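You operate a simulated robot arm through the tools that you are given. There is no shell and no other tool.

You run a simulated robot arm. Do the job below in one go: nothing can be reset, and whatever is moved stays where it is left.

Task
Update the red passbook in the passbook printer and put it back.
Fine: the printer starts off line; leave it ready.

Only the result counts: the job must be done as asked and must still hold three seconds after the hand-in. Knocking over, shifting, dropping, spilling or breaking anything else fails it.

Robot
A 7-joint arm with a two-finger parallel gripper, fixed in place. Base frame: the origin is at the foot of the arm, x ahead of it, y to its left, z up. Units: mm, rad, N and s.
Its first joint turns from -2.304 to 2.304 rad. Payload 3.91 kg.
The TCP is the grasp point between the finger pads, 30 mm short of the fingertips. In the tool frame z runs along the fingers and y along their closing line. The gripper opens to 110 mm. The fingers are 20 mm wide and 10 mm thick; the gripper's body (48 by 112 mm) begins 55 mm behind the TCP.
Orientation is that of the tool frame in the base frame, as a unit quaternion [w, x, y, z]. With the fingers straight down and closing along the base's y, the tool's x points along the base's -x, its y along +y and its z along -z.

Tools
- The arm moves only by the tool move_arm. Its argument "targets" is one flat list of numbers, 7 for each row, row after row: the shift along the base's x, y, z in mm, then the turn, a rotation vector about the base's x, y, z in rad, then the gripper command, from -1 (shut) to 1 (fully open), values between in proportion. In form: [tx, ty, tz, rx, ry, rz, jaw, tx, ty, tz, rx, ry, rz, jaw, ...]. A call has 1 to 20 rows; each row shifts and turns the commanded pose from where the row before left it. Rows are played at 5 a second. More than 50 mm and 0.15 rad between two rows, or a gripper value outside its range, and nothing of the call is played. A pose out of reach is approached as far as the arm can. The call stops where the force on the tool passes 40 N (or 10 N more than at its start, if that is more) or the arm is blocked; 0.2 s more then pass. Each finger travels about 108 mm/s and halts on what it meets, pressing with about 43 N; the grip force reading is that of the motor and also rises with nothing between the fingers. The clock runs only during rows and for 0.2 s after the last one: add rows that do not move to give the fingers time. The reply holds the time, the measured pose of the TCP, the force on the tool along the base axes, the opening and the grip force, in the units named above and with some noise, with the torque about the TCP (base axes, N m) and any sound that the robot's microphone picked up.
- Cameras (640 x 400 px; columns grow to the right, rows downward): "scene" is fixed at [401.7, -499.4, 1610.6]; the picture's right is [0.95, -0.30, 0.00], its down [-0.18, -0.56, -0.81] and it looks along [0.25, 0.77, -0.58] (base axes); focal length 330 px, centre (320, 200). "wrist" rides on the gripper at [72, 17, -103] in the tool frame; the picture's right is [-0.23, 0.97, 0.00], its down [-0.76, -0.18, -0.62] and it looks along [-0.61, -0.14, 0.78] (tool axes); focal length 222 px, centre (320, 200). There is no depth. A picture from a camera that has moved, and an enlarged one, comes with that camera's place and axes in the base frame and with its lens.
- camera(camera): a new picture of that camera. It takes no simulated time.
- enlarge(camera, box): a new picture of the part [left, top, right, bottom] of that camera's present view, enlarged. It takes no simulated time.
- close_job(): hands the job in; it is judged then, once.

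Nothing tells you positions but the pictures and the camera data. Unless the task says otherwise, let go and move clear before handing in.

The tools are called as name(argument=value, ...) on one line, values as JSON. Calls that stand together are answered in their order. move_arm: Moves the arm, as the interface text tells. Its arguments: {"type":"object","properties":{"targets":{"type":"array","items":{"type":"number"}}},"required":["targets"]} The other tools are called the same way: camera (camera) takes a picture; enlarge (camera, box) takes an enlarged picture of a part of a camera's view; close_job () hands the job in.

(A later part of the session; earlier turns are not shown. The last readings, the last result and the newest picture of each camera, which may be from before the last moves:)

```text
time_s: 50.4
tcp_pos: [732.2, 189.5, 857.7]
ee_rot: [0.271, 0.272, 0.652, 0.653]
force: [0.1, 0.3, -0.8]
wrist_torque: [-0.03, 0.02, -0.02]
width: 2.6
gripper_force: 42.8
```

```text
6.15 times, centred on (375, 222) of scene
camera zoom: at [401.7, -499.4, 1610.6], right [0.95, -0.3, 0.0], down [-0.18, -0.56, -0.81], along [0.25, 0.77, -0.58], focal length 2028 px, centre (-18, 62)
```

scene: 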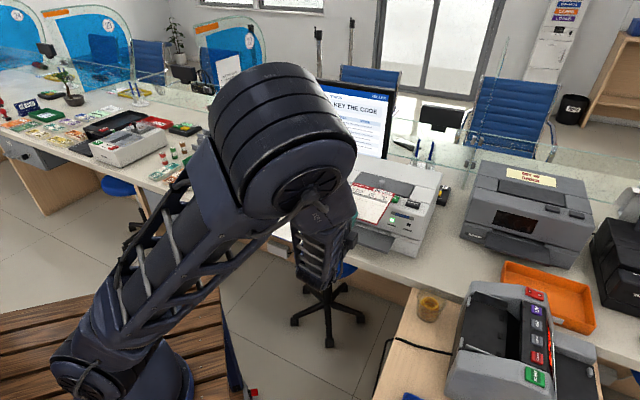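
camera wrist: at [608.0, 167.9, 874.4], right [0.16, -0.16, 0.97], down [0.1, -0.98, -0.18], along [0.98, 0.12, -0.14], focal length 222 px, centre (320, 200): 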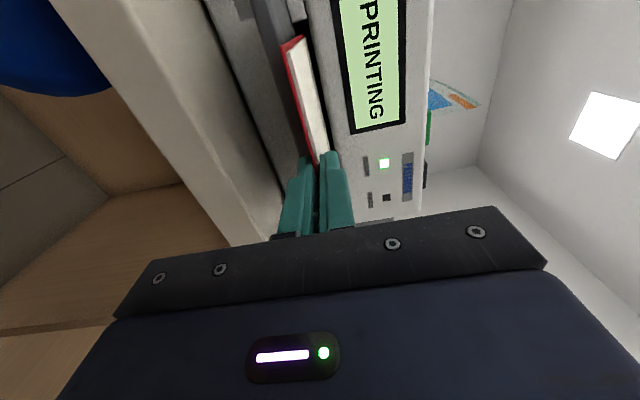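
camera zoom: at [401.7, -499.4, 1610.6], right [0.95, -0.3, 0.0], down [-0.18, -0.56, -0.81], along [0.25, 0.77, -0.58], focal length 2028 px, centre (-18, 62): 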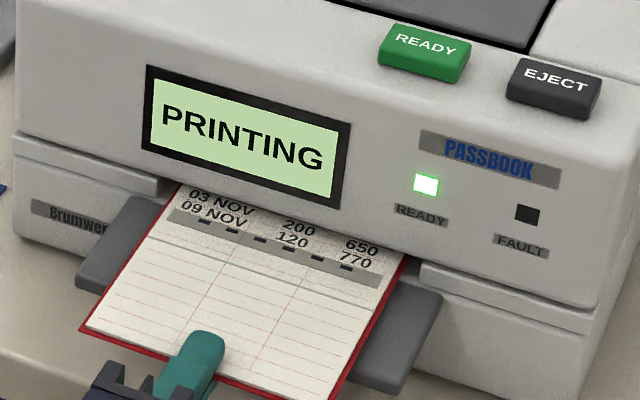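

No steady pull, and the display stays at PRINTING, so the printer presumably needs the book let go to feed it. I'll lower it gently onto the tray (its weight is well over the tray) and then open slightly.

move_arm(targets=[0, 0, -1.5, 0, 0, 0, -1, 0, 0, -1.5, 0, 0, 0, -1, 0, 0, 0, 0, 0, 0, -1])

enlarge(camera="wrist", box=[240, 0, 340, 75])

enlarge(camera="wrist", box=[260, 70, 360, 170])

enlarge(camera="scene", box=[325, 190, 425, 255])

```text
time_s: 51.2
tcp_pos: [733.0, 192.1, 853.5]
ee_rot: [0.271, 0.271, 0.653, 0.654]
force: [-0.2, 0.6, -0.2]
wrist_torque: [-0.01, 0.03, -0.03]
width: 2.5
gripper_force: 42.5
```

```text
5.33 times, centred on (290, 38) of wrist
camera zoom: at [608.3, 167.9, 871.0], right [0.16, -0.16, 0.97], down [0.1, -0.98, -0.18], along [0.98, 0.12, -0.14], focal length 1185 px, centre (480, 1067)
```

zoom: 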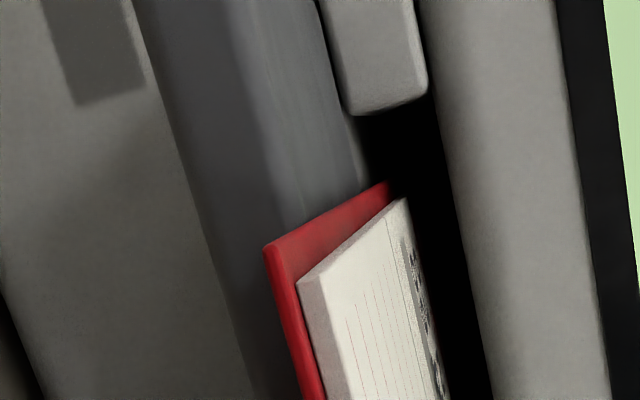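

```text
4.00 times, centred on (310, 120) of wrist
camera zoom: at [608.3, 167.9, 871.0], right [0.16, -0.16, 0.97], down [0.1, -0.98, -0.18], along [0.98, 0.12, -0.14], focal length 888 px, centre (360, 520)
```

zoom: 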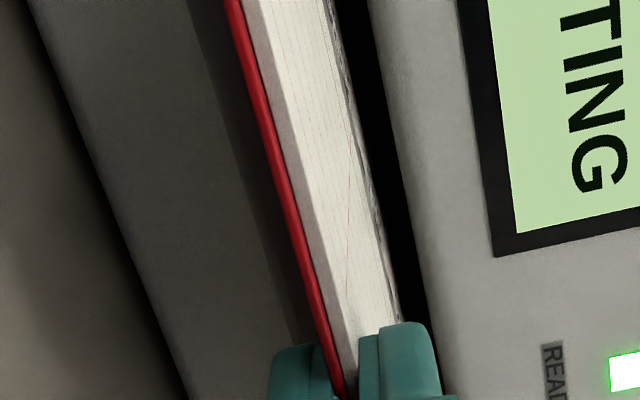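

```text
6.15 times, centred on (375, 222) of scene
camera zoom: at [401.7, -499.4, 1610.6], right [0.95, -0.3, 0.0], down [-0.18, -0.56, -0.81], along [0.25, 0.77, -0.58], focal length 2028 px, centre (-18, 62)
```

zoom: 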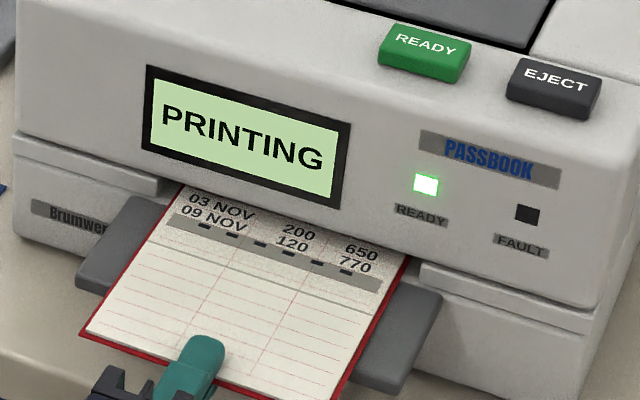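

The book is now about 2–3 mm above the tray. I'll open the fingers gradually to let it settle and see whether the printer takes it.

move_arm(targets=[0, 0, 0, 0, 0, 0, -0.93, 0, 0, 0, 0, 0, 0, -0.87, 0, 0, 0, 0, 0, 0, -0.78, 0, 0, 0, 0, 0, 0, -0.65])

enlarge(camera="scene", box=[325, 190, 425, 255])

enlarge(camera="wrist", box=[220, 20, 380, 220])

```text
time_s: 52.2
tcp_pos: [733.4, 190.3, 853.2]
ee_rot: [0.271, 0.271, 0.653, 0.653]
force: [-0.8, -0.9, 0.3]
wrist_torque: [0.02, 0.01, 0.02]
width: 19.0
gripper_force: 0.1
```

```text
6.15 times, centred on (375, 222) of scene
camera zoom: at [401.7, -499.4, 1610.6], right [0.95, -0.3, 0.0], down [-0.18, -0.56, -0.81], along [0.25, 0.77, -0.58], focal length 2028 px, centre (-18, 62)
```

zoom: 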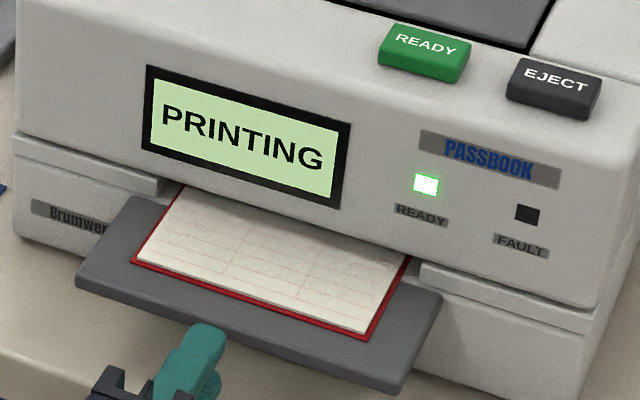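

```text
2.00 times, centred on (300, 120) of wrist
camera zoom: at [608.2, 167.9, 871.1], right [0.16, -0.16, 0.97], down [0.1, -0.98, -0.18], along [0.98, 0.12, -0.14], focal length 444 px, centre (360, 360)
```

zoom: 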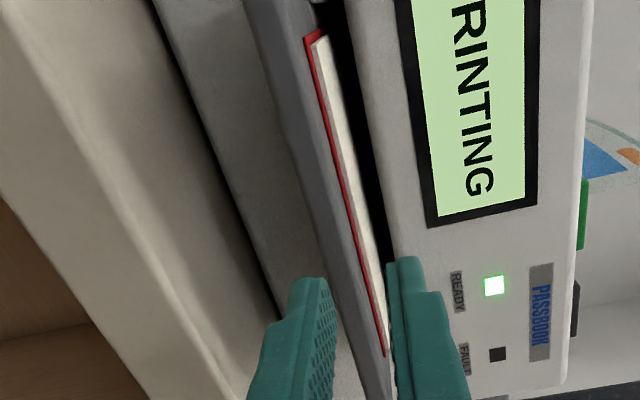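

The printer is drawing the book in. I'll back the hand off a little to leave room for it to come out, and wait.

move_arm(targets=[-9, -9, 0, 0, 0, 0, -0.6, -9, -9, 0, 0, 0, 0, -0.5, -9, -9, 0, 0, 0, 0, -0.4, -7, -7, 0, 0, 0, 0, -0.27, 0, 0, 0, 0, 0, 0, -0.27, 0, 0, 0, 0, 0, 0, -0.27, 0, 0, 0, 0, 0, 0, -0.27, 0, 0, 0, 0, 0, 0, -0.27])

enlarge(camera="scene", box=[325, 190, 425, 255])

```text
time_s: 54.0
tcp_pos: [699.6, 156.4, 853.2]
ee_rot: [0.27, 0.271, 0.653, 0.653]
force: [-0.4, 1.2, 1.1]
wrist_torque: [0.02, -0.01, 0.04]
width: 40.0
gripper_force: 0.0
```

```text
6.15 times, centred on (375, 222) of scene
camera zoom: at [401.7, -499.4, 1610.6], right [0.95, -0.3, 0.0], down [-0.18, -0.56, -0.81], along [0.25, 0.77, -0.58], focal length 2028 px, centre (-18, 62)
```

zoom: 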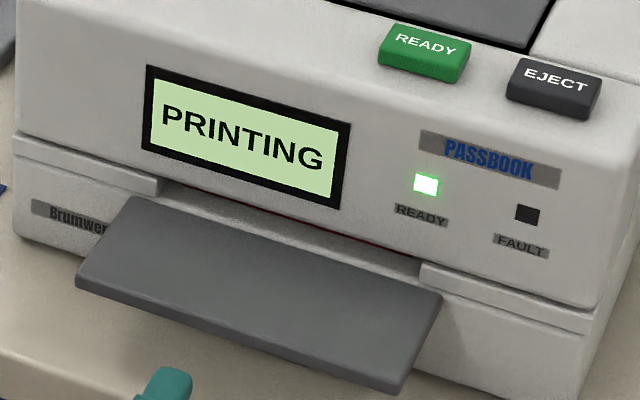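

The book is fully inside and printing. I'll wait for it to come back out.

move_arm(targets=[0, 0, 0, 0, 0, 0, -0.27, 0, 0, 0, 0, 0, 0, -0.27, 0, 0, 0, 0, 0, 0, -0.27, 0, 0, 0, 0, 0, 0, -0.27, 0, 0, 0, 0, 0, 0, -0.27, 0, 0, 0, 0, 0, 0, -0.27, 0, 0, 0, 0, 0, 0, -0.27, 0, 0, 0, 0, 0, 0, -0.27, 0, 0, 0, 0, 0, 0, -0.27, 0, 0, 0, 0, 0, 0, -0.27])

enlarge(camera="scene", box=[325, 190, 425, 255])

```text
time_s: 56.2
tcp_pos: [699.3, 155.8, 853.8]
ee_rot: [0.27, 0.271, 0.653, 0.654]
force: [0.4, -0.1, -0.7]
wrist_torque: [0.02, -0.03, -0.01]
width: 40.6
gripper_force: 0.1
```

```text
6.15 times, centred on (375, 222) of scene
camera zoom: at [401.7, -499.4, 1610.6], right [0.95, -0.3, 0.0], down [-0.18, -0.56, -0.81], along [0.25, 0.77, -0.58], focal length 2028 px, centre (-18, 62)
```

zoom: 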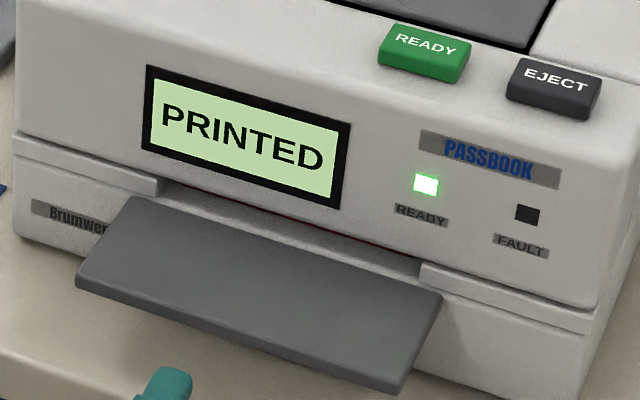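

It now shows PRINTED with the book still inside. I'll wait a few seconds to see whether it comes out by itself or needs EJECT.

move_arm(targets=[0, 0, 0, 0, 0, 0, -0.27, 0, 0, 0, 0, 0, 0, -0.27, 0, 0, 0, 0, 0, 0, -0.27, 0, 0, 0, 0, 0, 0, -0.27, 0, 0, 0, 0, 0, 0, -0.27, 0, 0, 0, 0, 0, 0, -0.27, 0, 0, 0, 0, 0, 0, -0.27, 0, 0, 0, 0, 0, 0, -0.27, 0, 0, 0, 0, 0, 0, -0.27, 0, 0, 0, 0, 0, 0, -0.27, 0, 0, 0, 0, 0, 0, -0.27, 0, 0, 0, 0, 0, 0, -0.27])

enlarge(camera="scene", box=[325, 190, 425, 255])

camera(camera="wrist")

camera(camera="scene")

```text
time_s: 58.8
tcp_pos: [699.9, 156.3, 854.2]
ee_rot: [0.271, 0.271, 0.653, 0.653]
force: [0.2, 0.5, 0.3]
wrist_torque: [0.02, 0.03, 0.03]
width: 40.2
gripper_force: 0.1
```

```text
6.15 times, centred on (375, 222) of scene
camera zoom: at [401.7, -499.4, 1610.6], right [0.95, -0.3, 0.0], down [-0.18, -0.56, -0.81], along [0.25, 0.77, -0.58], focal length 2028 px, centre (-18, 62)
```

zoom: 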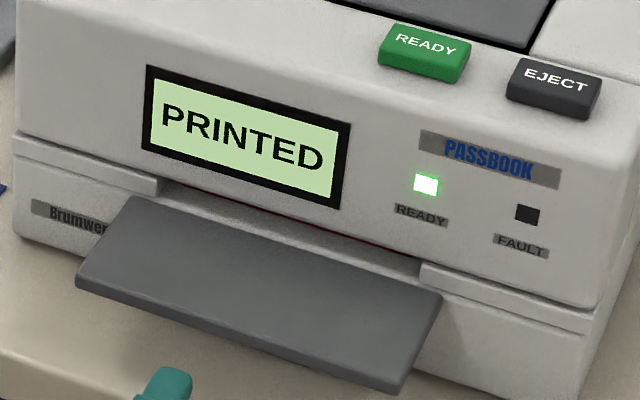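

```text
taken
camera wrist: at [574.6, 133.8, 870.7], right [0.16, -0.16, 0.97], down [0.1, -0.98, -0.18], along [0.98, 0.12, -0.14], focal length 222 px, centre (320, 200)
```

wrist: 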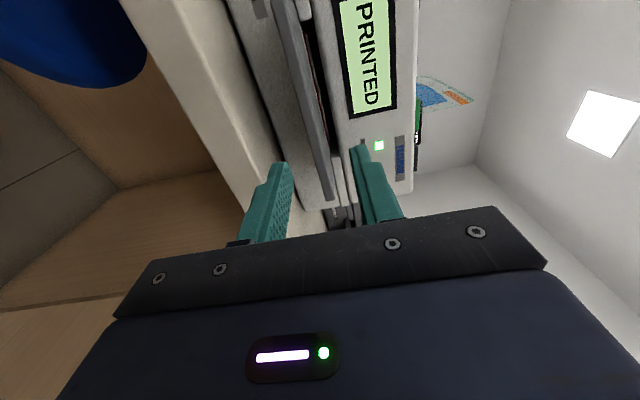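

```text
taken
```

scene: 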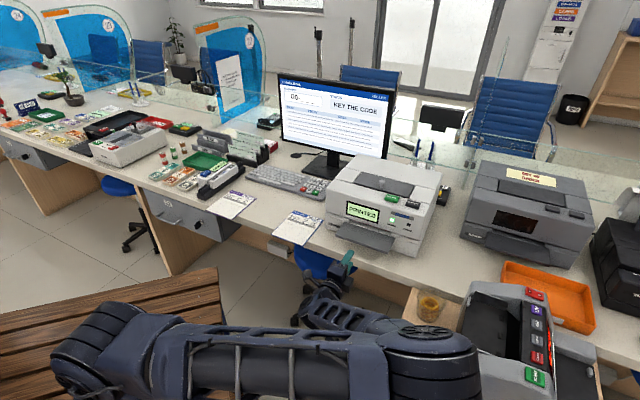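

The printer shows PRINTED and is holding the book, so EJECT is needed. I also notice the arm's elbow has swung low to the right near the side desk, so I'll raise the hand straight up first to bring the elbow back up, checking as I go.

move_arm(targets=[0, 0, 20, 0, 0, 0, -0.27, 0, 0, 30, 0, 0, 0, -0.27, 0, 0, 30, 0, 0, 0, -0.27, 0, 0, 0, 0, 0, 0, -0.27])

camera(camera="scene")

```text
time_s: 59.8
tcp_pos: [698.0, 155.3, 934.8]
ee_rot: [0.271, 0.272, 0.653, 0.653]
force: [-0.6, -0.2, 0.0]
wrist_torque: [0.03, 0.03, 0.0]
width: 40.2
gripper_force: 0.1
```

```text
taken
```

scene: 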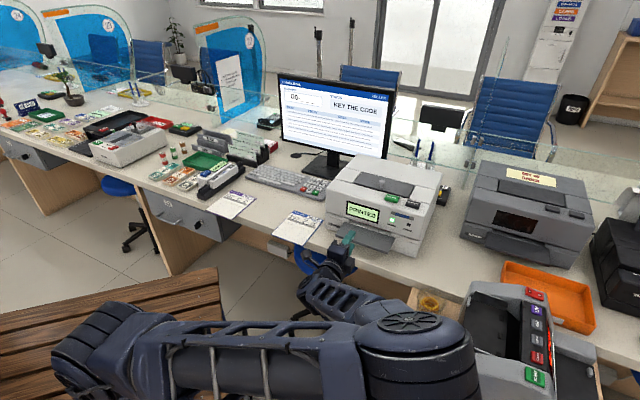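

The elbow is coming up. I'll keep raising the hand to the earlier travel height and check that the elbow returns to its higher posture.

move_arm(targets=[0, 0, 35, 0, 0, 0, -0.27, 0, 0, 40, 0, 0, 0, -0.27, 0, 0, 40, 0, 0, 0, -0.27, 0, 0, 0, 0, 0, 0, -0.27])

camera(camera="scene")

```text
time_s: 60.8
tcp_pos: [699.7, 156.4, 1050.4]
ee_rot: [0.27, 0.272, 0.652, 0.654]
force: [0.2, 0.2, -0.4]
wrist_torque: [0.02, 0.0, 0.01]
width: 40.4
gripper_force: 0.0
```

```text
taken
```

scene: 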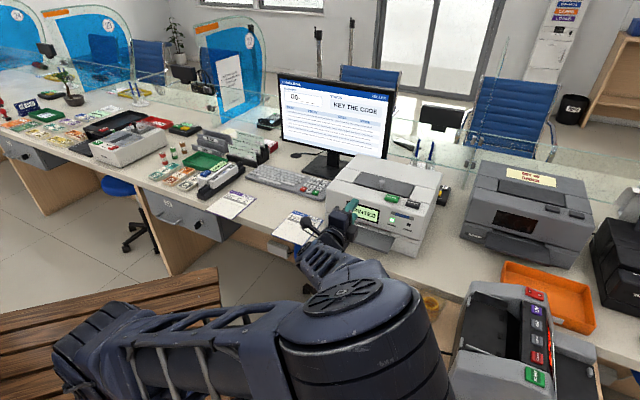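

Everything is undisturbed. For EJECT I'll press with the closed fingertips pitched about 45° down, so I'll raise, close and tilt the tool here first.

move_arm(targets=[0, 0, 15, -0.099, 0.099, 0, -0.6, 0, 0, 15, -0.099, 0.099, 0, -1, 0, 0, 15, -0.099, 0.099, 0, -1, 0, 0, 15, -0.099, 0.099, 0, -1, 0, 0, 15, -0.099, 0.099, 0, -1, 0, 0, 0, 0, 0, 0, -1])

camera(camera="scene")

camera(camera="wrist")

```text
time_s: 62.2
tcp_pos: [699.6, 154.3, 1123.7]
ee_rot: [0.162, 0.348, 0.837, 0.39]
force: [-0.3, 0.2, -0.5]
wrist_torque: [0.02, -0.04, 0.0]
width: 0.0
gripper_force: 37.4
```

```text
taken
```

scene: 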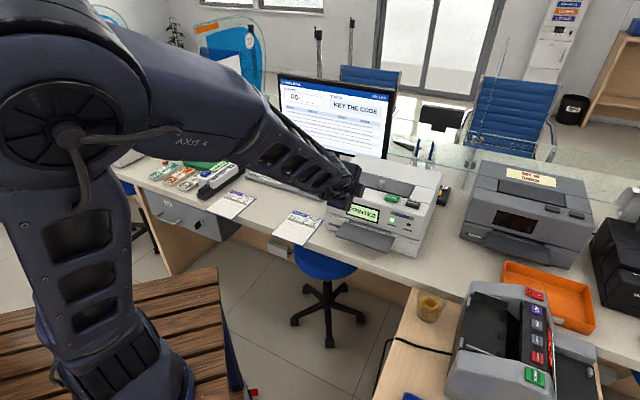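

```text
taken
camera wrist: at [599.9, 156.9, 1203.9], right [0.61, 0.28, 0.74], down [0.12, -0.96, 0.27], along [0.79, -0.07, -0.61], focal length 222 px, centre (320, 200)
```

wrist: 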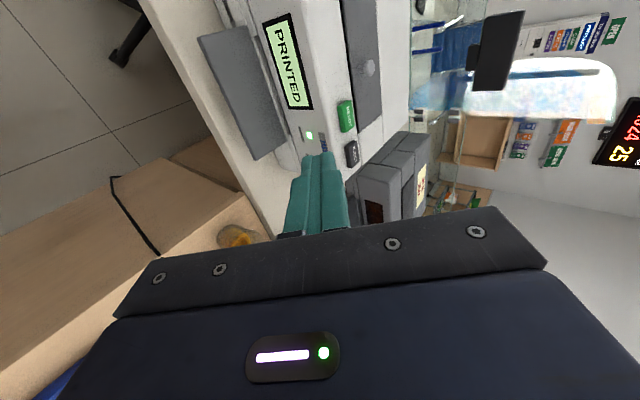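

The elbow is back in its high posture on the left and nothing was touched. Now I'll move the tilted, closed fingertips to a point above EJECT.

move_arm(targets=[29, 7.2, -3, 0, 0, 0, -1, 29, 7.2, -3, 0, 0, 0, -1, 29, 7.2, -3, 0, 0, 0, -1, 29, 7.2, -5, 0, 0, 0, -1, 29, 7.2, -10, 0, 0, 0, -1, 29, 7.2, -12, 0, 0, 0, -1, 29, 7.2, -12, 0, 0, 0, -1, 29, 7.2, -12, 0, 0, 0, -1, 0, 0, 0, 0, 0, 0, -1, 0, 0, 0, 0, 0, 0, -1])

camera(camera="scene")

camera(camera="wrist")

enlarge(camera="scene", box=[360, 150, 440, 210])

```text
time_s: 64.4
tcp_pos: [930.8, 212.1, 1062.2]
ee_rot: [0.161, 0.347, 0.837, 0.39]
force: [-0.1, -0.4, 0.2]
wrist_torque: [-0.01, 0.03, 0.0]
width: 0.0
gripper_force: 37.9
```

```text
taken
```

scene: 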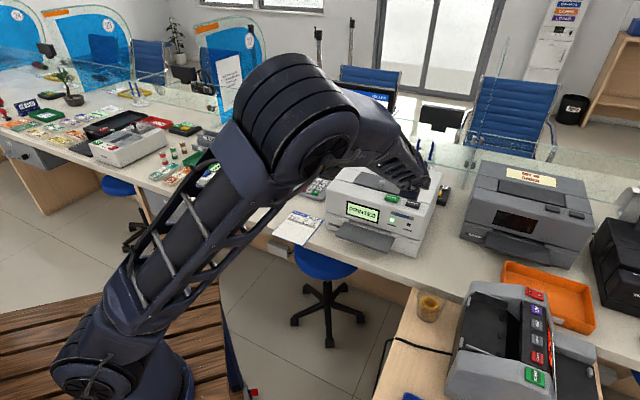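

```text
taken
camera wrist: at [832.3, 214.3, 1142.1], right [0.6, 0.28, 0.74], down [0.12, -0.96, 0.27], along [0.79, -0.07, -0.61], focal length 222 px, centre (320, 200)
```

wrist: 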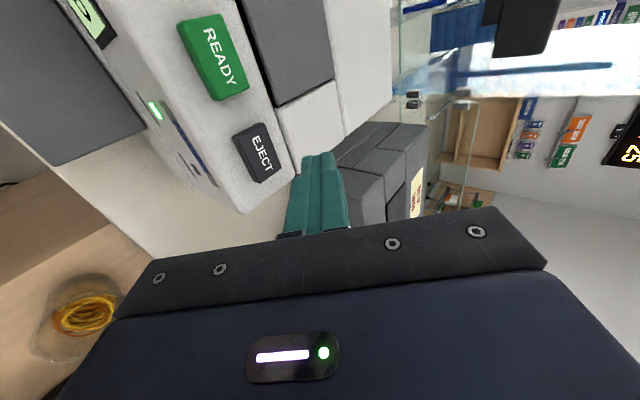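

```text
6.67 times, centred on (400, 180) of scene
camera zoom: at [401.7, -499.4, 1610.6], right [0.95, -0.3, 0.0], down [-0.18, -0.56, -0.81], along [0.25, 0.77, -0.58], focal length 2197 px, centre (-213, 333)
```

zoom: 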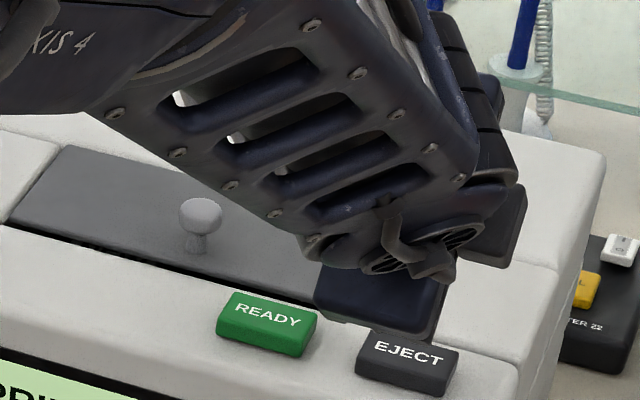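

The tips are above EJECT (button centre ≈ 828/508, top ≈ 982). I'll come down close, then press in small steps.

move_arm(targets=[1, 1, -15, 0, 0, 0, -1, 1, 1, -15, 0, 0, 0, -1, 0, 0, -12, 0, 0, 0, -1, 0, 0, -6, 0, 0, 0, -1, 0, 0, 0, 0, 0, 0, -1])

camera(camera="wrist")

enlarge(camera="scene", box=[340, 150, 440, 220])

```text
time_s: 65.6
tcp_pos: [933.0, 215.7, 1014.4]
ee_rot: [0.161, 0.348, 0.837, 0.389]
force: [1.1, -0.5, 0.5]
wrist_torque: [0.04, -0.04, 0.01]
width: 0.0
gripper_force: 37.5
```

```text
taken
camera wrist: at [833.4, 217.3, 1094.8], right [0.6, 0.28, 0.74], down [0.12, -0.96, 0.27], along [0.79, -0.07, -0.61], focal length 222 px, centre (320, 200)
```

wrist: 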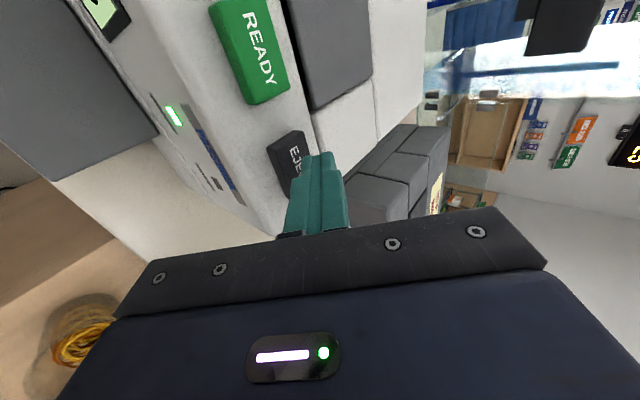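

```text
5.71 times, centred on (390, 185) of scene
camera zoom: at [401.7, -499.4, 1610.6], right [0.95, -0.3, 0.0], down [-0.18, -0.56, -0.81], along [0.25, 0.77, -0.58], focal length 1883 px, centre (-80, 286)
```

zoom: 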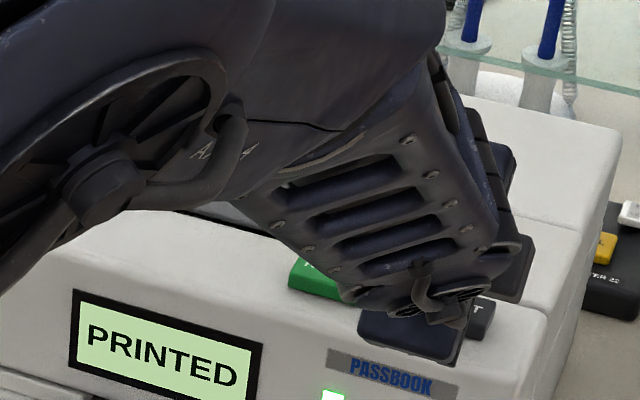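

Tips are just above EJECT. Pressing slowly now.

move_arm(targets=[0, 0, -2, 0, 0, 0, -1, 0, 0, -2, 0, 0, 0, -1, 0, 0, -1.5, 0, 0, 0, -1, 0, 0, -1.5, 0, 0, 0, -1, 0, 0, -1.5, 0, 0, 0, -1])

enlarge(camera="scene", box=[325, 160, 445, 255])

```text
time_s: 66.8
tcp_pos: [932.1, 215.5, 1009.0]
ee_rot: [0.163, 0.347, 0.837, 0.39]
force: [-0.2, 0.1, 0.5]
wrist_torque: [-0.02, 0.01, 0.02]
width: 0.0
gripper_force: 38.2
```

```text
4.21 times, centred on (385, 208) of scene
camera zoom: at [401.7, -499.4, 1610.6], right [0.95, -0.3, 0.0], down [-0.18, -0.56, -0.81], along [0.25, 0.77, -0.58], focal length 1388 px, centre (46, 168)
```

zoom: 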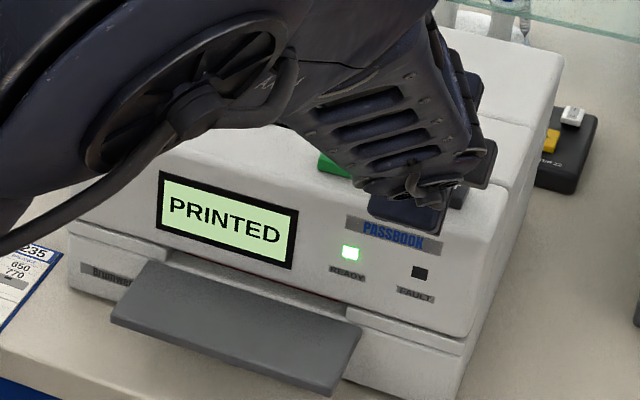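

No click yet; continuing down in 1.5 mm steps.

move_arm(targets=[0, 0, -1.5, 0, 0, 0, -1, 0, 0, -1.5, 0, 0, 0, -1, 0, 0, -1.5, 0, 0, 0, -1])

enlarge(camera="scene", box=[325, 160, 445, 255])

```text
time_s: 67.6
tcp_pos: [932.2, 215.7, 1002.5]
ee_rot: [0.162, 0.347, 0.838, 0.389]
force: [2.0, -0.4, 2.0]
wrist_torque: [0.03, -0.09, 0.0]
width: 0.0
gripper_force: 37.5
heard: click
```

```text
4.21 times, centred on (385, 208) of scene
camera zoom: at [401.7, -499.4, 1610.6], right [0.95, -0.3, 0.0], down [-0.18, -0.56, -0.81], along [0.25, 0.77, -0.58], focal length 1388 px, centre (46, 168)
```

zoom: 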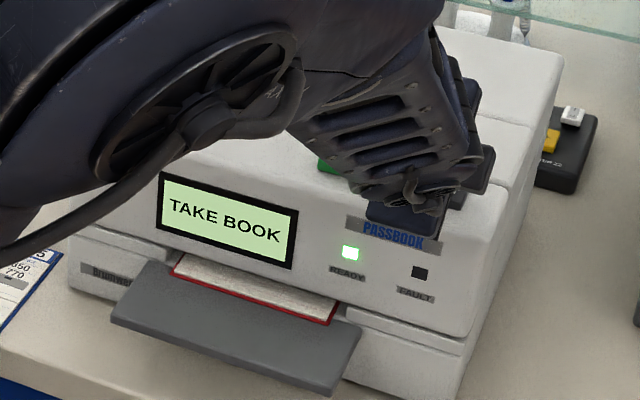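

EJECT clicked and the display says TAKE BOOK, with the book coming out. I'll lift off and retreat the way I came.

move_arm(targets=[0, 0, 20, 0, 0, 0, -1, 0, 0, 35, 0, 0, 0, -1, -29, -8, 10, 0, 0, 0, -1, -29, -8, 10, 0, 0, 0, -1, -29, -8, 10, 0, 0, 0, -1, -29, -8, 10, 0, 0, 0, -1, -29, -8, 10, 0, 0, 0, -1, -29, -8, 8, 0, 0, 0, -1, -29, -8, 8, 0, 0, 0, -1, -29, -6, 0, 0, 0, 0, -1, 0, 0, 0, 0, 0, 0, -1])

camera(camera="scene")

camera(camera="wrist")

enlarge(camera="scene", box=[325, 170, 445, 255])

```text
time_s: 70.0
tcp_pos: [699.9, 153.7, 1123.1]
ee_rot: [0.162, 0.348, 0.837, 0.39]
force: [0.1, -0.6, -0.3]
wrist_torque: [0.0, 0.03, -0.03]
width: 0.0
gripper_force: 37.5
```

```text
taken
```

scene: 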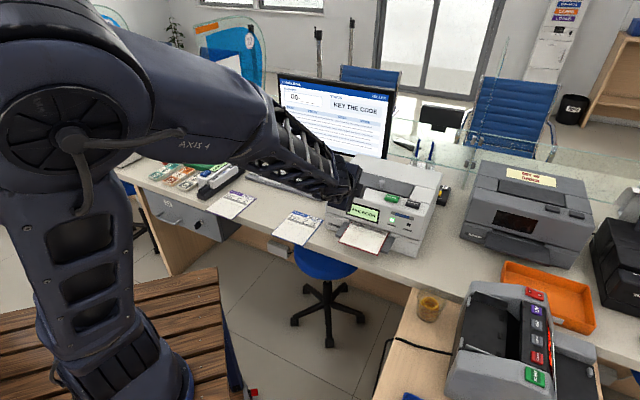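

```text
taken
camera wrist: at [601.0, 155.5, 1202.8], right [0.6, 0.28, 0.74], down [0.12, -0.96, 0.27], along [0.79, -0.07, -0.61], focal length 222 px, centre (320, 200)
```

wrist: 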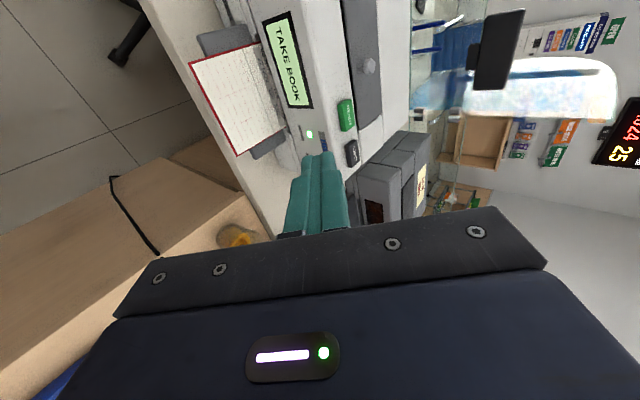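

```text
4.71 times, centred on (385, 212) of scene
camera zoom: at [401.7, -499.4, 1610.6], right [0.95, -0.3, 0.0], down [-0.18, -0.56, -0.81], along [0.25, 0.77, -0.58], focal length 1551 px, centre (14, 141)
```

zoom: 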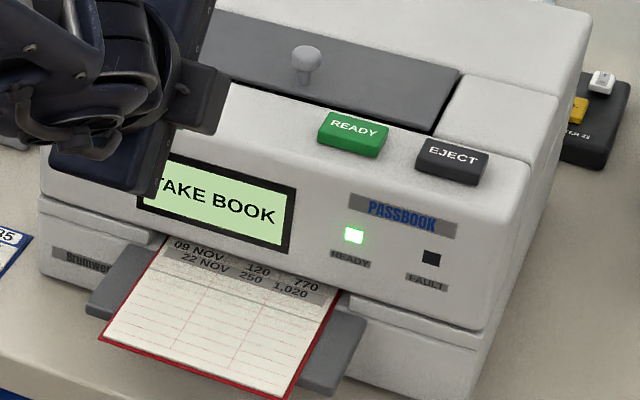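

The book is printed (new line 22 NOV 250 1,020) and sticks out past the tray's front edge. I'll level the tool again, open to 40 mm and look closely before gripping.

move_arm(targets=[0, 0, -15, 0.099, -0.099, 0, -0.6, 0, 0, -15, 0.099, -0.099, 0, -0.27, 0, 0, -15, 0.099, -0.099, 0, -0.27, 0, 0, -15, 0.099, -0.099, 0, -0.27, 0, 0, -15, 0.099, -0.099, 0, -0.27, 0, 0, 0, 0, 0, 0, -0.27, 0, 0, 0, 0, 0, 0, -0.27])

camera(camera="scene")

camera(camera="wrist")

```text
time_s: 71.6
tcp_pos: [700.6, 152.1, 1049.2]
ee_rot: [0.27, 0.272, 0.653, 0.654]
force: [0.4, 0.6, 0.7]
wrist_torque: [-0.02, -0.02, 0.03]
width: 40.3
gripper_force: 0.1
```

```text
taken
```

scene: 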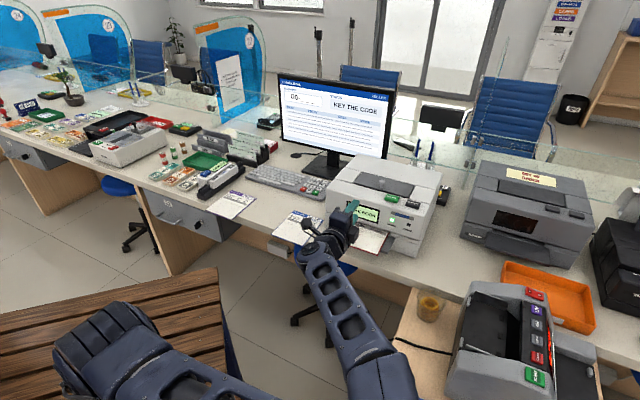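

```text
taken
camera wrist: at [576.3, 130.6, 1065.5], right [0.16, -0.16, 0.97], down [0.1, -0.98, -0.18], along [0.98, 0.12, -0.14], focal length 222 px, centre (320, 200)
```

wrist: 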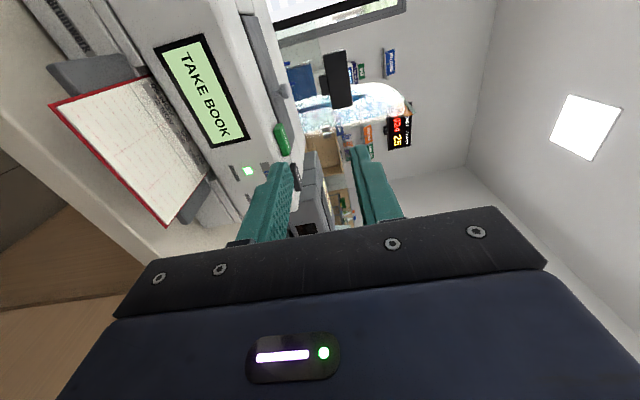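

The ejected book's near edge is about 680 mm out, centred at ≈385 sideways, nicely square. I'll descend in front of it to just above its level and re-measure.

move_arm(targets=[0, 0, -30, 0, 0, 0, -0.27, 0, 0, -40, 0, 0, 0, -0.27, 0, 0, -40, 0, 0, 0, -0.27, 0, 0, -40, 0, 0, 0, -0.27, 0, 0, -25, 0, 0, 0, -0.27, 0, 0, 0, 0, 0, 0, -0.27, 0, 0, 0, 0, 0, 0, -0.27])

camera(camera="scene")

camera(camera="wrist")

enlarge(camera="wrist", box=[200, 20, 360, 220])

```text
time_s: 73.2
tcp_pos: [701.7, 153.2, 872.6]
ee_rot: [0.271, 0.271, 0.653, 0.654]
force: [0.0, 0.2, 0.0]
wrist_torque: [0.02, -0.01, 0.0]
width: 40.1
gripper_force: 0.1
```

```text
taken
```

scene: 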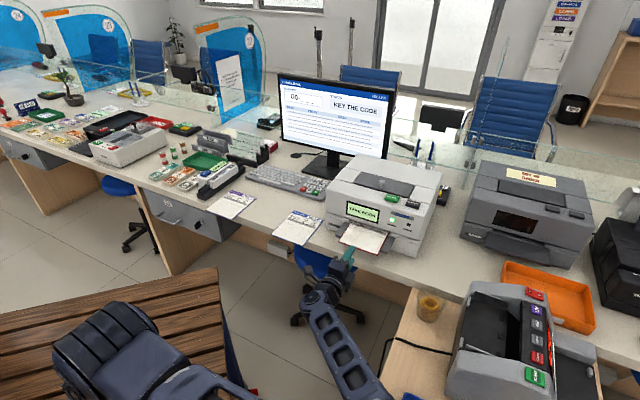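

```text
taken
camera wrist: at [576.1, 130.2, 890.8], right [0.16, -0.16, 0.97], down [0.1, -0.98, -0.18], along [0.98, 0.12, -0.14], focal length 222 px, centre (320, 200)
```

wrist: 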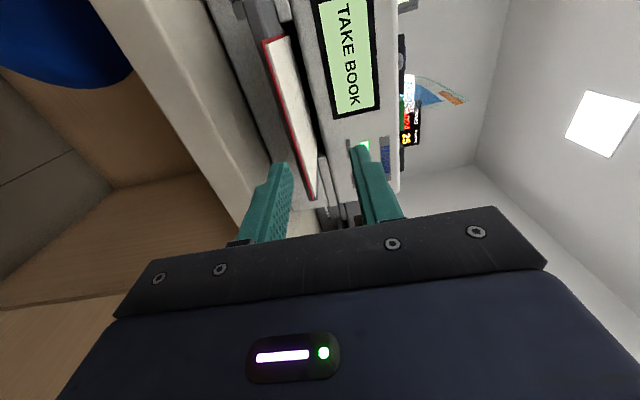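

```text
2.00 times, centred on (280, 120) of wrist
camera zoom: at [576.1, 130.2, 890.8], right [0.16, -0.16, 0.97], down [0.1, -0.98, -0.18], along [0.98, 0.12, -0.14], focal length 444 px, centre (400, 360)
```

zoom: 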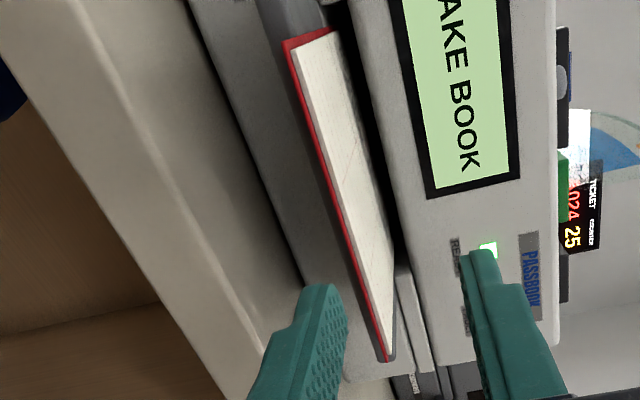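

The book lies on the tray with its cover at z≈851–852 and centre at ≈385. I'll drop to its level, centre on it, and advance most of the way before a final check.

move_arm(targets=[-2.1, 2.1, -10, 0, 0, 0, -0.27, 0, 0, -10, 0, 0, 0, -0.27, 7, 7, 0, 0, 0, 0, -0.27, 7, 7, 0, 0, 0, 0, -0.27, 7, 7, 0, 0, 0, 0, -0.27, 7, 7, 0, 0, 0, 0, -0.27, 0, 0, 0, 0, 0, 0, -0.27, 0, 0, 0, 0, 0, 0, -0.27])

camera(camera="wrist")

enlarge(camera="wrist", box=[220, 20, 380, 220])

enlarge(camera="scene", box=[300, 190, 420, 290])

```text
time_s: 75.0
tcp_pos: [727.7, 182.6, 854.8]
ee_rot: [0.271, 0.272, 0.652, 0.653]
force: [0.0, 0.5, 0.0]
wrist_torque: [0.01, -0.02, 0.0]
width: 40.3
gripper_force: 0.1
```

```text
taken
camera wrist: at [603.4, 160.0, 871.4], right [0.16, -0.16, 0.97], down [0.1, -0.98, -0.18], along [0.98, 0.12, -0.14], focal length 222 px, centre (320, 200)
```

wrist: 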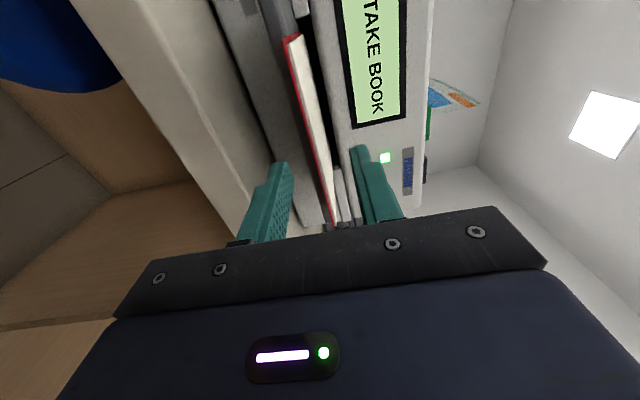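

```text
2.00 times, centred on (300, 120) of wrist
camera zoom: at [603.4, 160.0, 871.4], right [0.16, -0.16, 0.97], down [0.1, -0.98, -0.18], along [0.98, 0.12, -0.14], focal length 444 px, centre (360, 360)
```

zoom: 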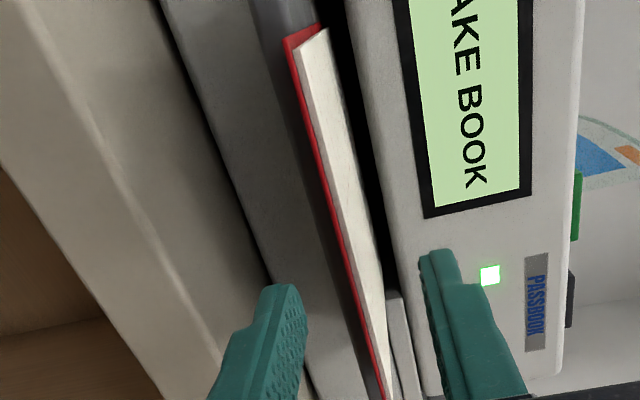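

```text
4.00 times, centred on (360, 240) of scene
camera zoom: at [401.7, -499.4, 1610.6], right [0.95, -0.3, 0.0], down [-0.18, -0.56, -0.81], along [0.25, 0.77, -0.58], focal length 1318 px, centre (160, 40)
```

zoom: 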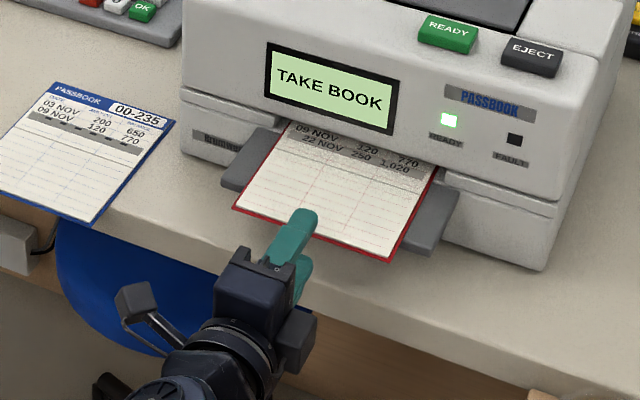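

Nearly there: the book's edge is at ≈677. I'll make the final 22 mm advance with a 2 mm sideways correction, then close gradually.

move_arm(targets=[3.8, 6.6, 0, 0, 0, 0, -0.27, 5.2, 5.2, 0, 0, 0, 0, -0.27, 5.2, 5.2, 0, 0, 0, 0, -0.27, 0, 0, 0, 0, 0, 0, -0.45, 0, 0, 0, 0, 0, 0, -0.6, 0, 0, 0, 0, 0, 0, -0.72, 0, 0, 0, 0, 0, 0, -0.8])

camera(camera="wrist")

enlarge(camera="wrist", box=[240, 0, 340, 75])

enlarge(camera="wrist", box=[250, 110, 410, 230])

enlarge(camera="scene", box=[320, 200, 420, 270])

```text
time_s: 76.6
tcp_pos: [742.4, 200.5, 852.1]
ee_rot: [0.271, 0.272, 0.653, 0.653]
force: [-0.9, -0.8, 0.4]
wrist_torque: [0.02, 0.01, 0.03]
width: 11.1
gripper_force: 0.0
```

```text
taken
camera wrist: at [617.5, 177.8, 871.1], right [0.16, -0.16, 0.97], down [0.1, -0.98, -0.18], along [0.98, 0.12, -0.14], focal length 222 px, centre (320, 200)
```

wrist: 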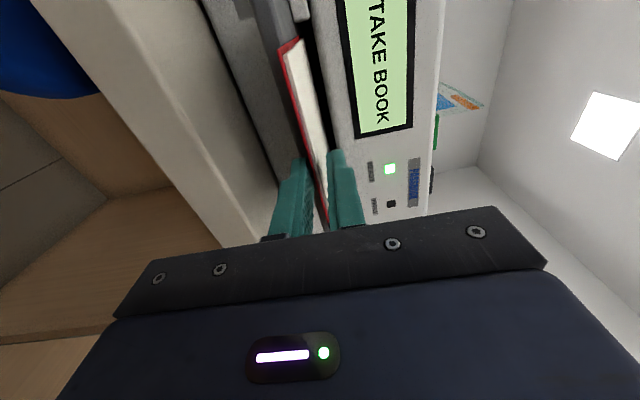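

```text
5.33 times, centred on (290, 38) of wrist
camera zoom: at [617.5, 177.8, 871.1], right [0.16, -0.16, 0.97], down [0.1, -0.98, -0.18], along [0.98, 0.12, -0.14], focal length 1185 px, centre (480, 1067)
```

zoom: 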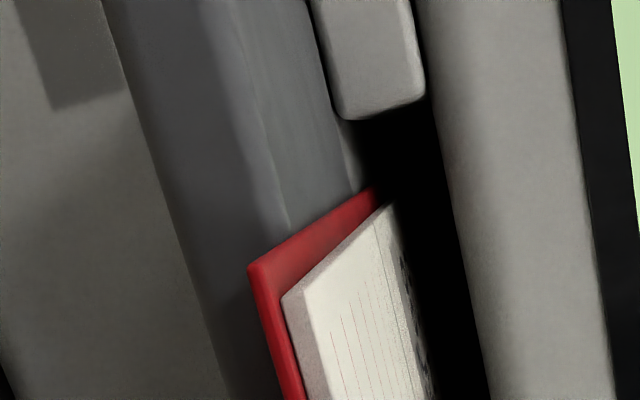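

```text
3.33 times, centred on (330, 170) of wrist
camera zoom: at [617.5, 177.8, 871.1], right [0.16, -0.16, 0.97], down [0.1, -0.98, -0.18], along [0.98, 0.12, -0.14], focal length 740 px, centre (287, 300)
```

zoom: 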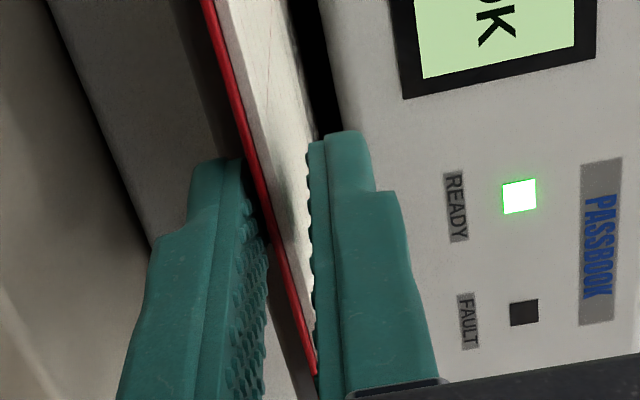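

```text
5.71 times, centred on (370, 235) of scene
camera zoom: at [401.7, -499.4, 1610.6], right [0.95, -0.3, 0.0], down [-0.18, -0.56, -0.81], along [0.25, 0.77, -0.58], focal length 1883 px, centre (34, 0)
```

zoom: 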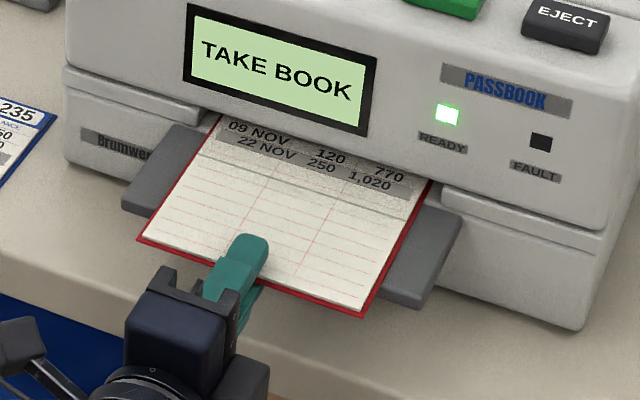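

The fingers straddle the book with slightly more overlap than the first grip (about 3 mm). I'll back off that amount so the grip matches the original, then clamp.

move_arm(targets=[-1.6, -2.7, 0, 0, 0, 0, -0.8, 0, 0, 0, 0, 0, 0, -0.8, 0, 0, 0, 0, 0, 0, -0.87, 0, 0, 0, 0, 0, 0, -0.93, 0, 0, 0, 0, 0, 0, -1, 0, 0, 0, 0, 0, 0, -1])

enlarge(camera="wrist", box=[240, 0, 340, 75])

enlarge(camera="wrist", box=[250, 110, 410, 230])

enlarge(camera="scene", box=[320, 200, 420, 270])

```text
time_s: 78.0
tcp_pos: [739.8, 196.8, 853.2]
ee_rot: [0.27, 0.271, 0.653, 0.653]
force: [0.2, -0.6, 1.0]
wrist_torque: [-0.03, 0.01, -0.07]
width: 2.6
gripper_force: 42.4
```

```text
5.33 times, centred on (290, 38) of wrist
camera zoom: at [615.7, 175.3, 871.1], right [0.16, -0.16, 0.97], down [0.1, -0.98, -0.18], along [0.98, 0.12, -0.14], focal length 1185 px, centre (480, 1067)
```

zoom: 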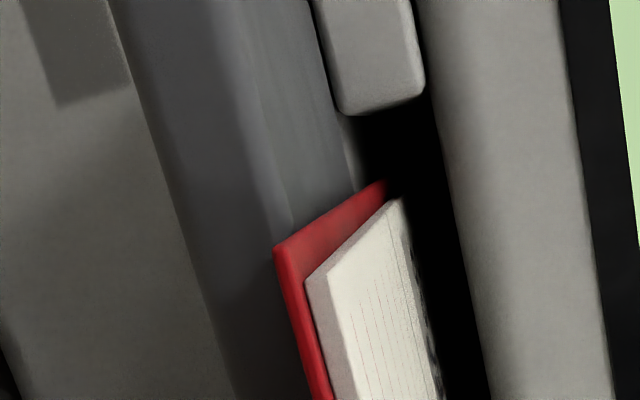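

```text
3.33 times, centred on (330, 170) of wrist
camera zoom: at [615.7, 175.3, 871.1], right [0.16, -0.16, 0.97], down [0.1, -0.98, -0.18], along [0.98, 0.12, -0.14], focal length 740 px, centre (287, 300)
```

zoom: 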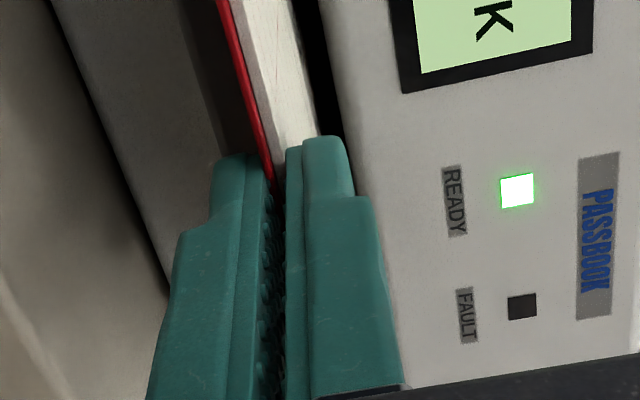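

```text
5.71 times, centred on (370, 235) of scene
camera zoom: at [401.7, -499.4, 1610.6], right [0.95, -0.3, 0.0], down [-0.18, -0.56, -0.81], along [0.25, 0.77, -0.58], focal length 1883 px, centre (34, 0)
```

zoom: 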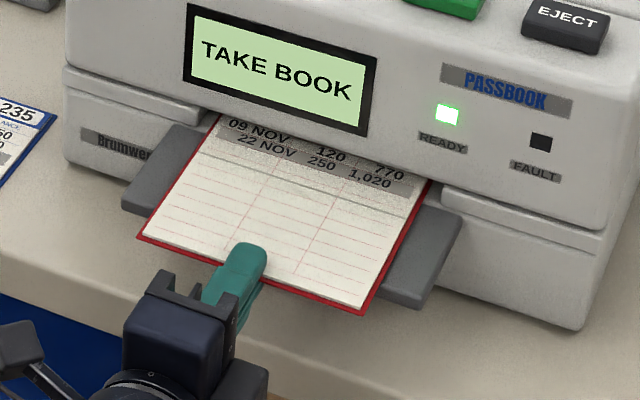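

The grip matches the original (width 2.6 mm, 42 N). I'll lift 3 mm to mid-slot and draw the book straight out of the printer.

move_arm(targets=[0, 0, 1.5, 0, 0, 0, -1, 0, 0, 1.5, 0, 0, 0, -1, -5, -5, 0, 0, 0, 0, -1, -5, -5, 0, 0, 0, 0, -1, -5, -5, 0, 0, 0, 0, -1, -6, -6, 0, 0, 0, 0, -1, -6, -6, 0, 0, 0, 0, -1, -6, -6, 0, 0, 0, 0, -1, -6, -6, 0, 0, 0, 0, -1, -6, -6, 0, 0, 0, 0, -1, -6, -6, 0, 0, 0, 0, -1, -6, -6, 0, 0, 0, 0, -1, 0, 0, 0, 0, 0, 0, -1])

camera(camera="scene")

camera(camera="wrist")

enlarge(camera="scene", box=[310, 180, 430, 270])

```text
time_s: 80.8
tcp_pos: [682.1, 141.9, 854.8]
ee_rot: [0.27, 0.272, 0.653, 0.653]
force: [1.4, 0.5, 0.1]
wrist_torque: [-0.03, -0.03, -0.02]
width: 2.9
gripper_force: 42.5
```

```text
taken
```

scene: 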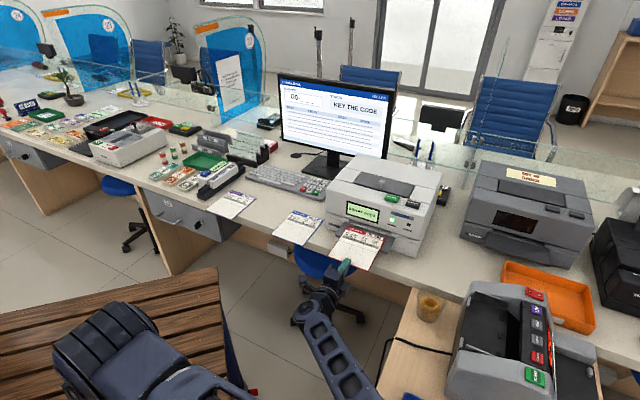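

```text
taken
camera wrist: at [558.0, 118.7, 872.8], right [0.16, -0.16, 0.97], down [0.1, -0.98, -0.18], along [0.98, 0.12, -0.14], focal length 222 px, centre (320, 200)
```

wrist: 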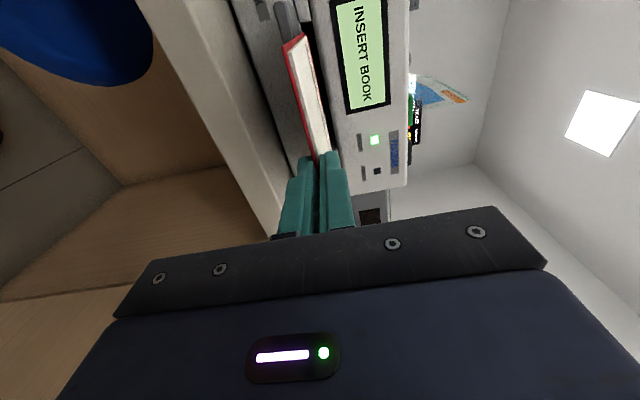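

```text
4.44 times, centred on (370, 225) of scene
camera zoom: at [401.7, -499.4, 1610.6], right [0.95, -0.3, 0.0], down [-0.18, -0.56, -0.81], along [0.25, 0.77, -0.58], focal length 1465 px, centre (98, 89)
```

zoom: 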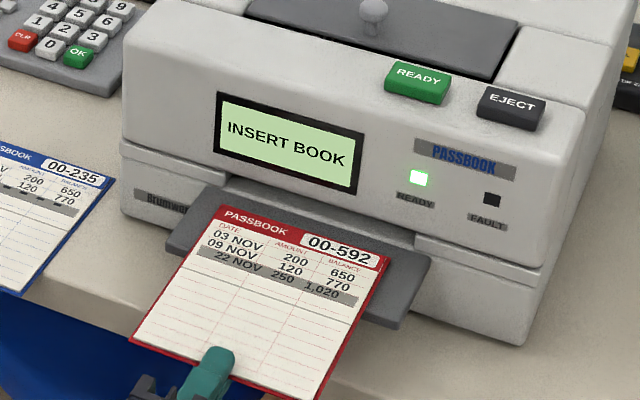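

The printer shows INSERT BOOK with the READY lamp on, and the book carries its new line. I'll back off a little more and lift straight up, clear of the printer's face.

move_arm(targets=[-5, -5, 0, 0, 0, 0, -1, -5, -5, 5, 0, 0, 0, -1, 0, 0, 20, 0, 0, 0, -1, 0, 0, 30, 0, 0, 0, -1, 0, 0, 0, 0, 0, 0, -1])

camera(camera="scene")

```text
time_s: 82.0
tcp_pos: [671.5, 132.7, 909.4]
ee_rot: [0.271, 0.271, 0.653, 0.654]
force: [-0.6, 0.6, -0.6]
wrist_torque: [-0.05, 0.04, -0.01]
width: 2.7
gripper_force: 43.4
```

```text
taken
```

scene: 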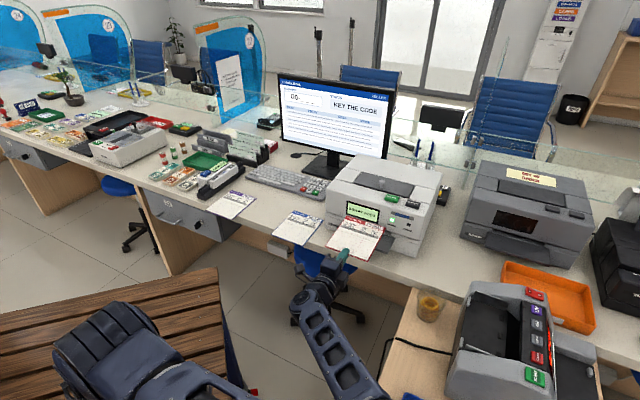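

Lifting smoothly. Continuing up to travel height.

move_arm(targets=[0, 0, 30, 0, 0, 0, -1, 0, 0, 35, 0, 0, 0, -1, 0, 0, 35, 0, 0, 0, -1, 0, 0, 30, 0, 0, 0, -1, 0, 0, 0, 0, 0, 0, -1])

camera(camera="scene")

camera(camera="wrist")

```text
time_s: 83.2
tcp_pos: [673.1, 132.7, 1041.7]
ee_rot: [0.271, 0.271, 0.653, 0.653]
force: [-0.4, 0.6, -0.1]
wrist_torque: [-0.02, -0.01, -0.03]
width: 2.6
gripper_force: 42.7
```

```text
taken
```

scene: 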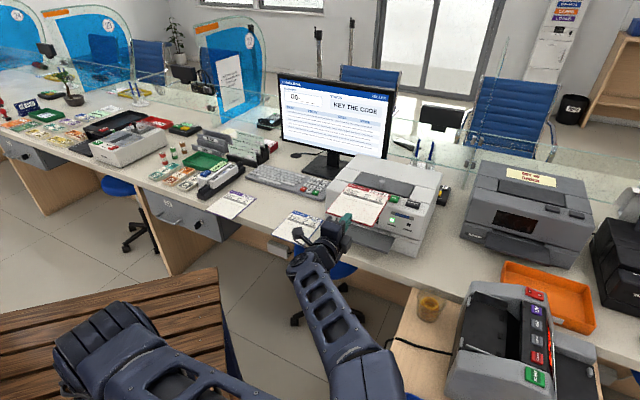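

```text
taken
camera wrist: at [547.9, 109.8, 1059.3], right [0.16, -0.16, 0.97], down [0.1, -0.98, -0.18], along [0.98, 0.12, -0.14], focal length 222 px, centre (320, 200)
```

wrist: 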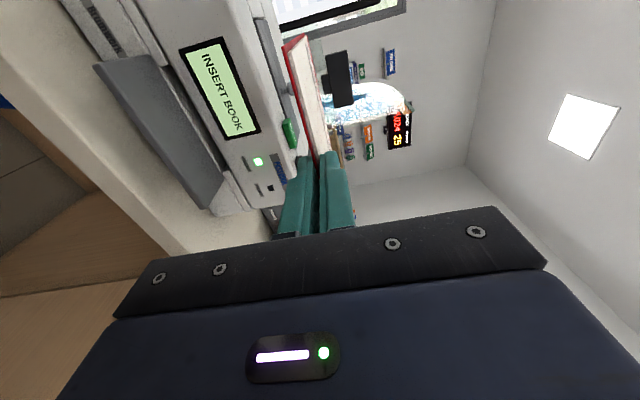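

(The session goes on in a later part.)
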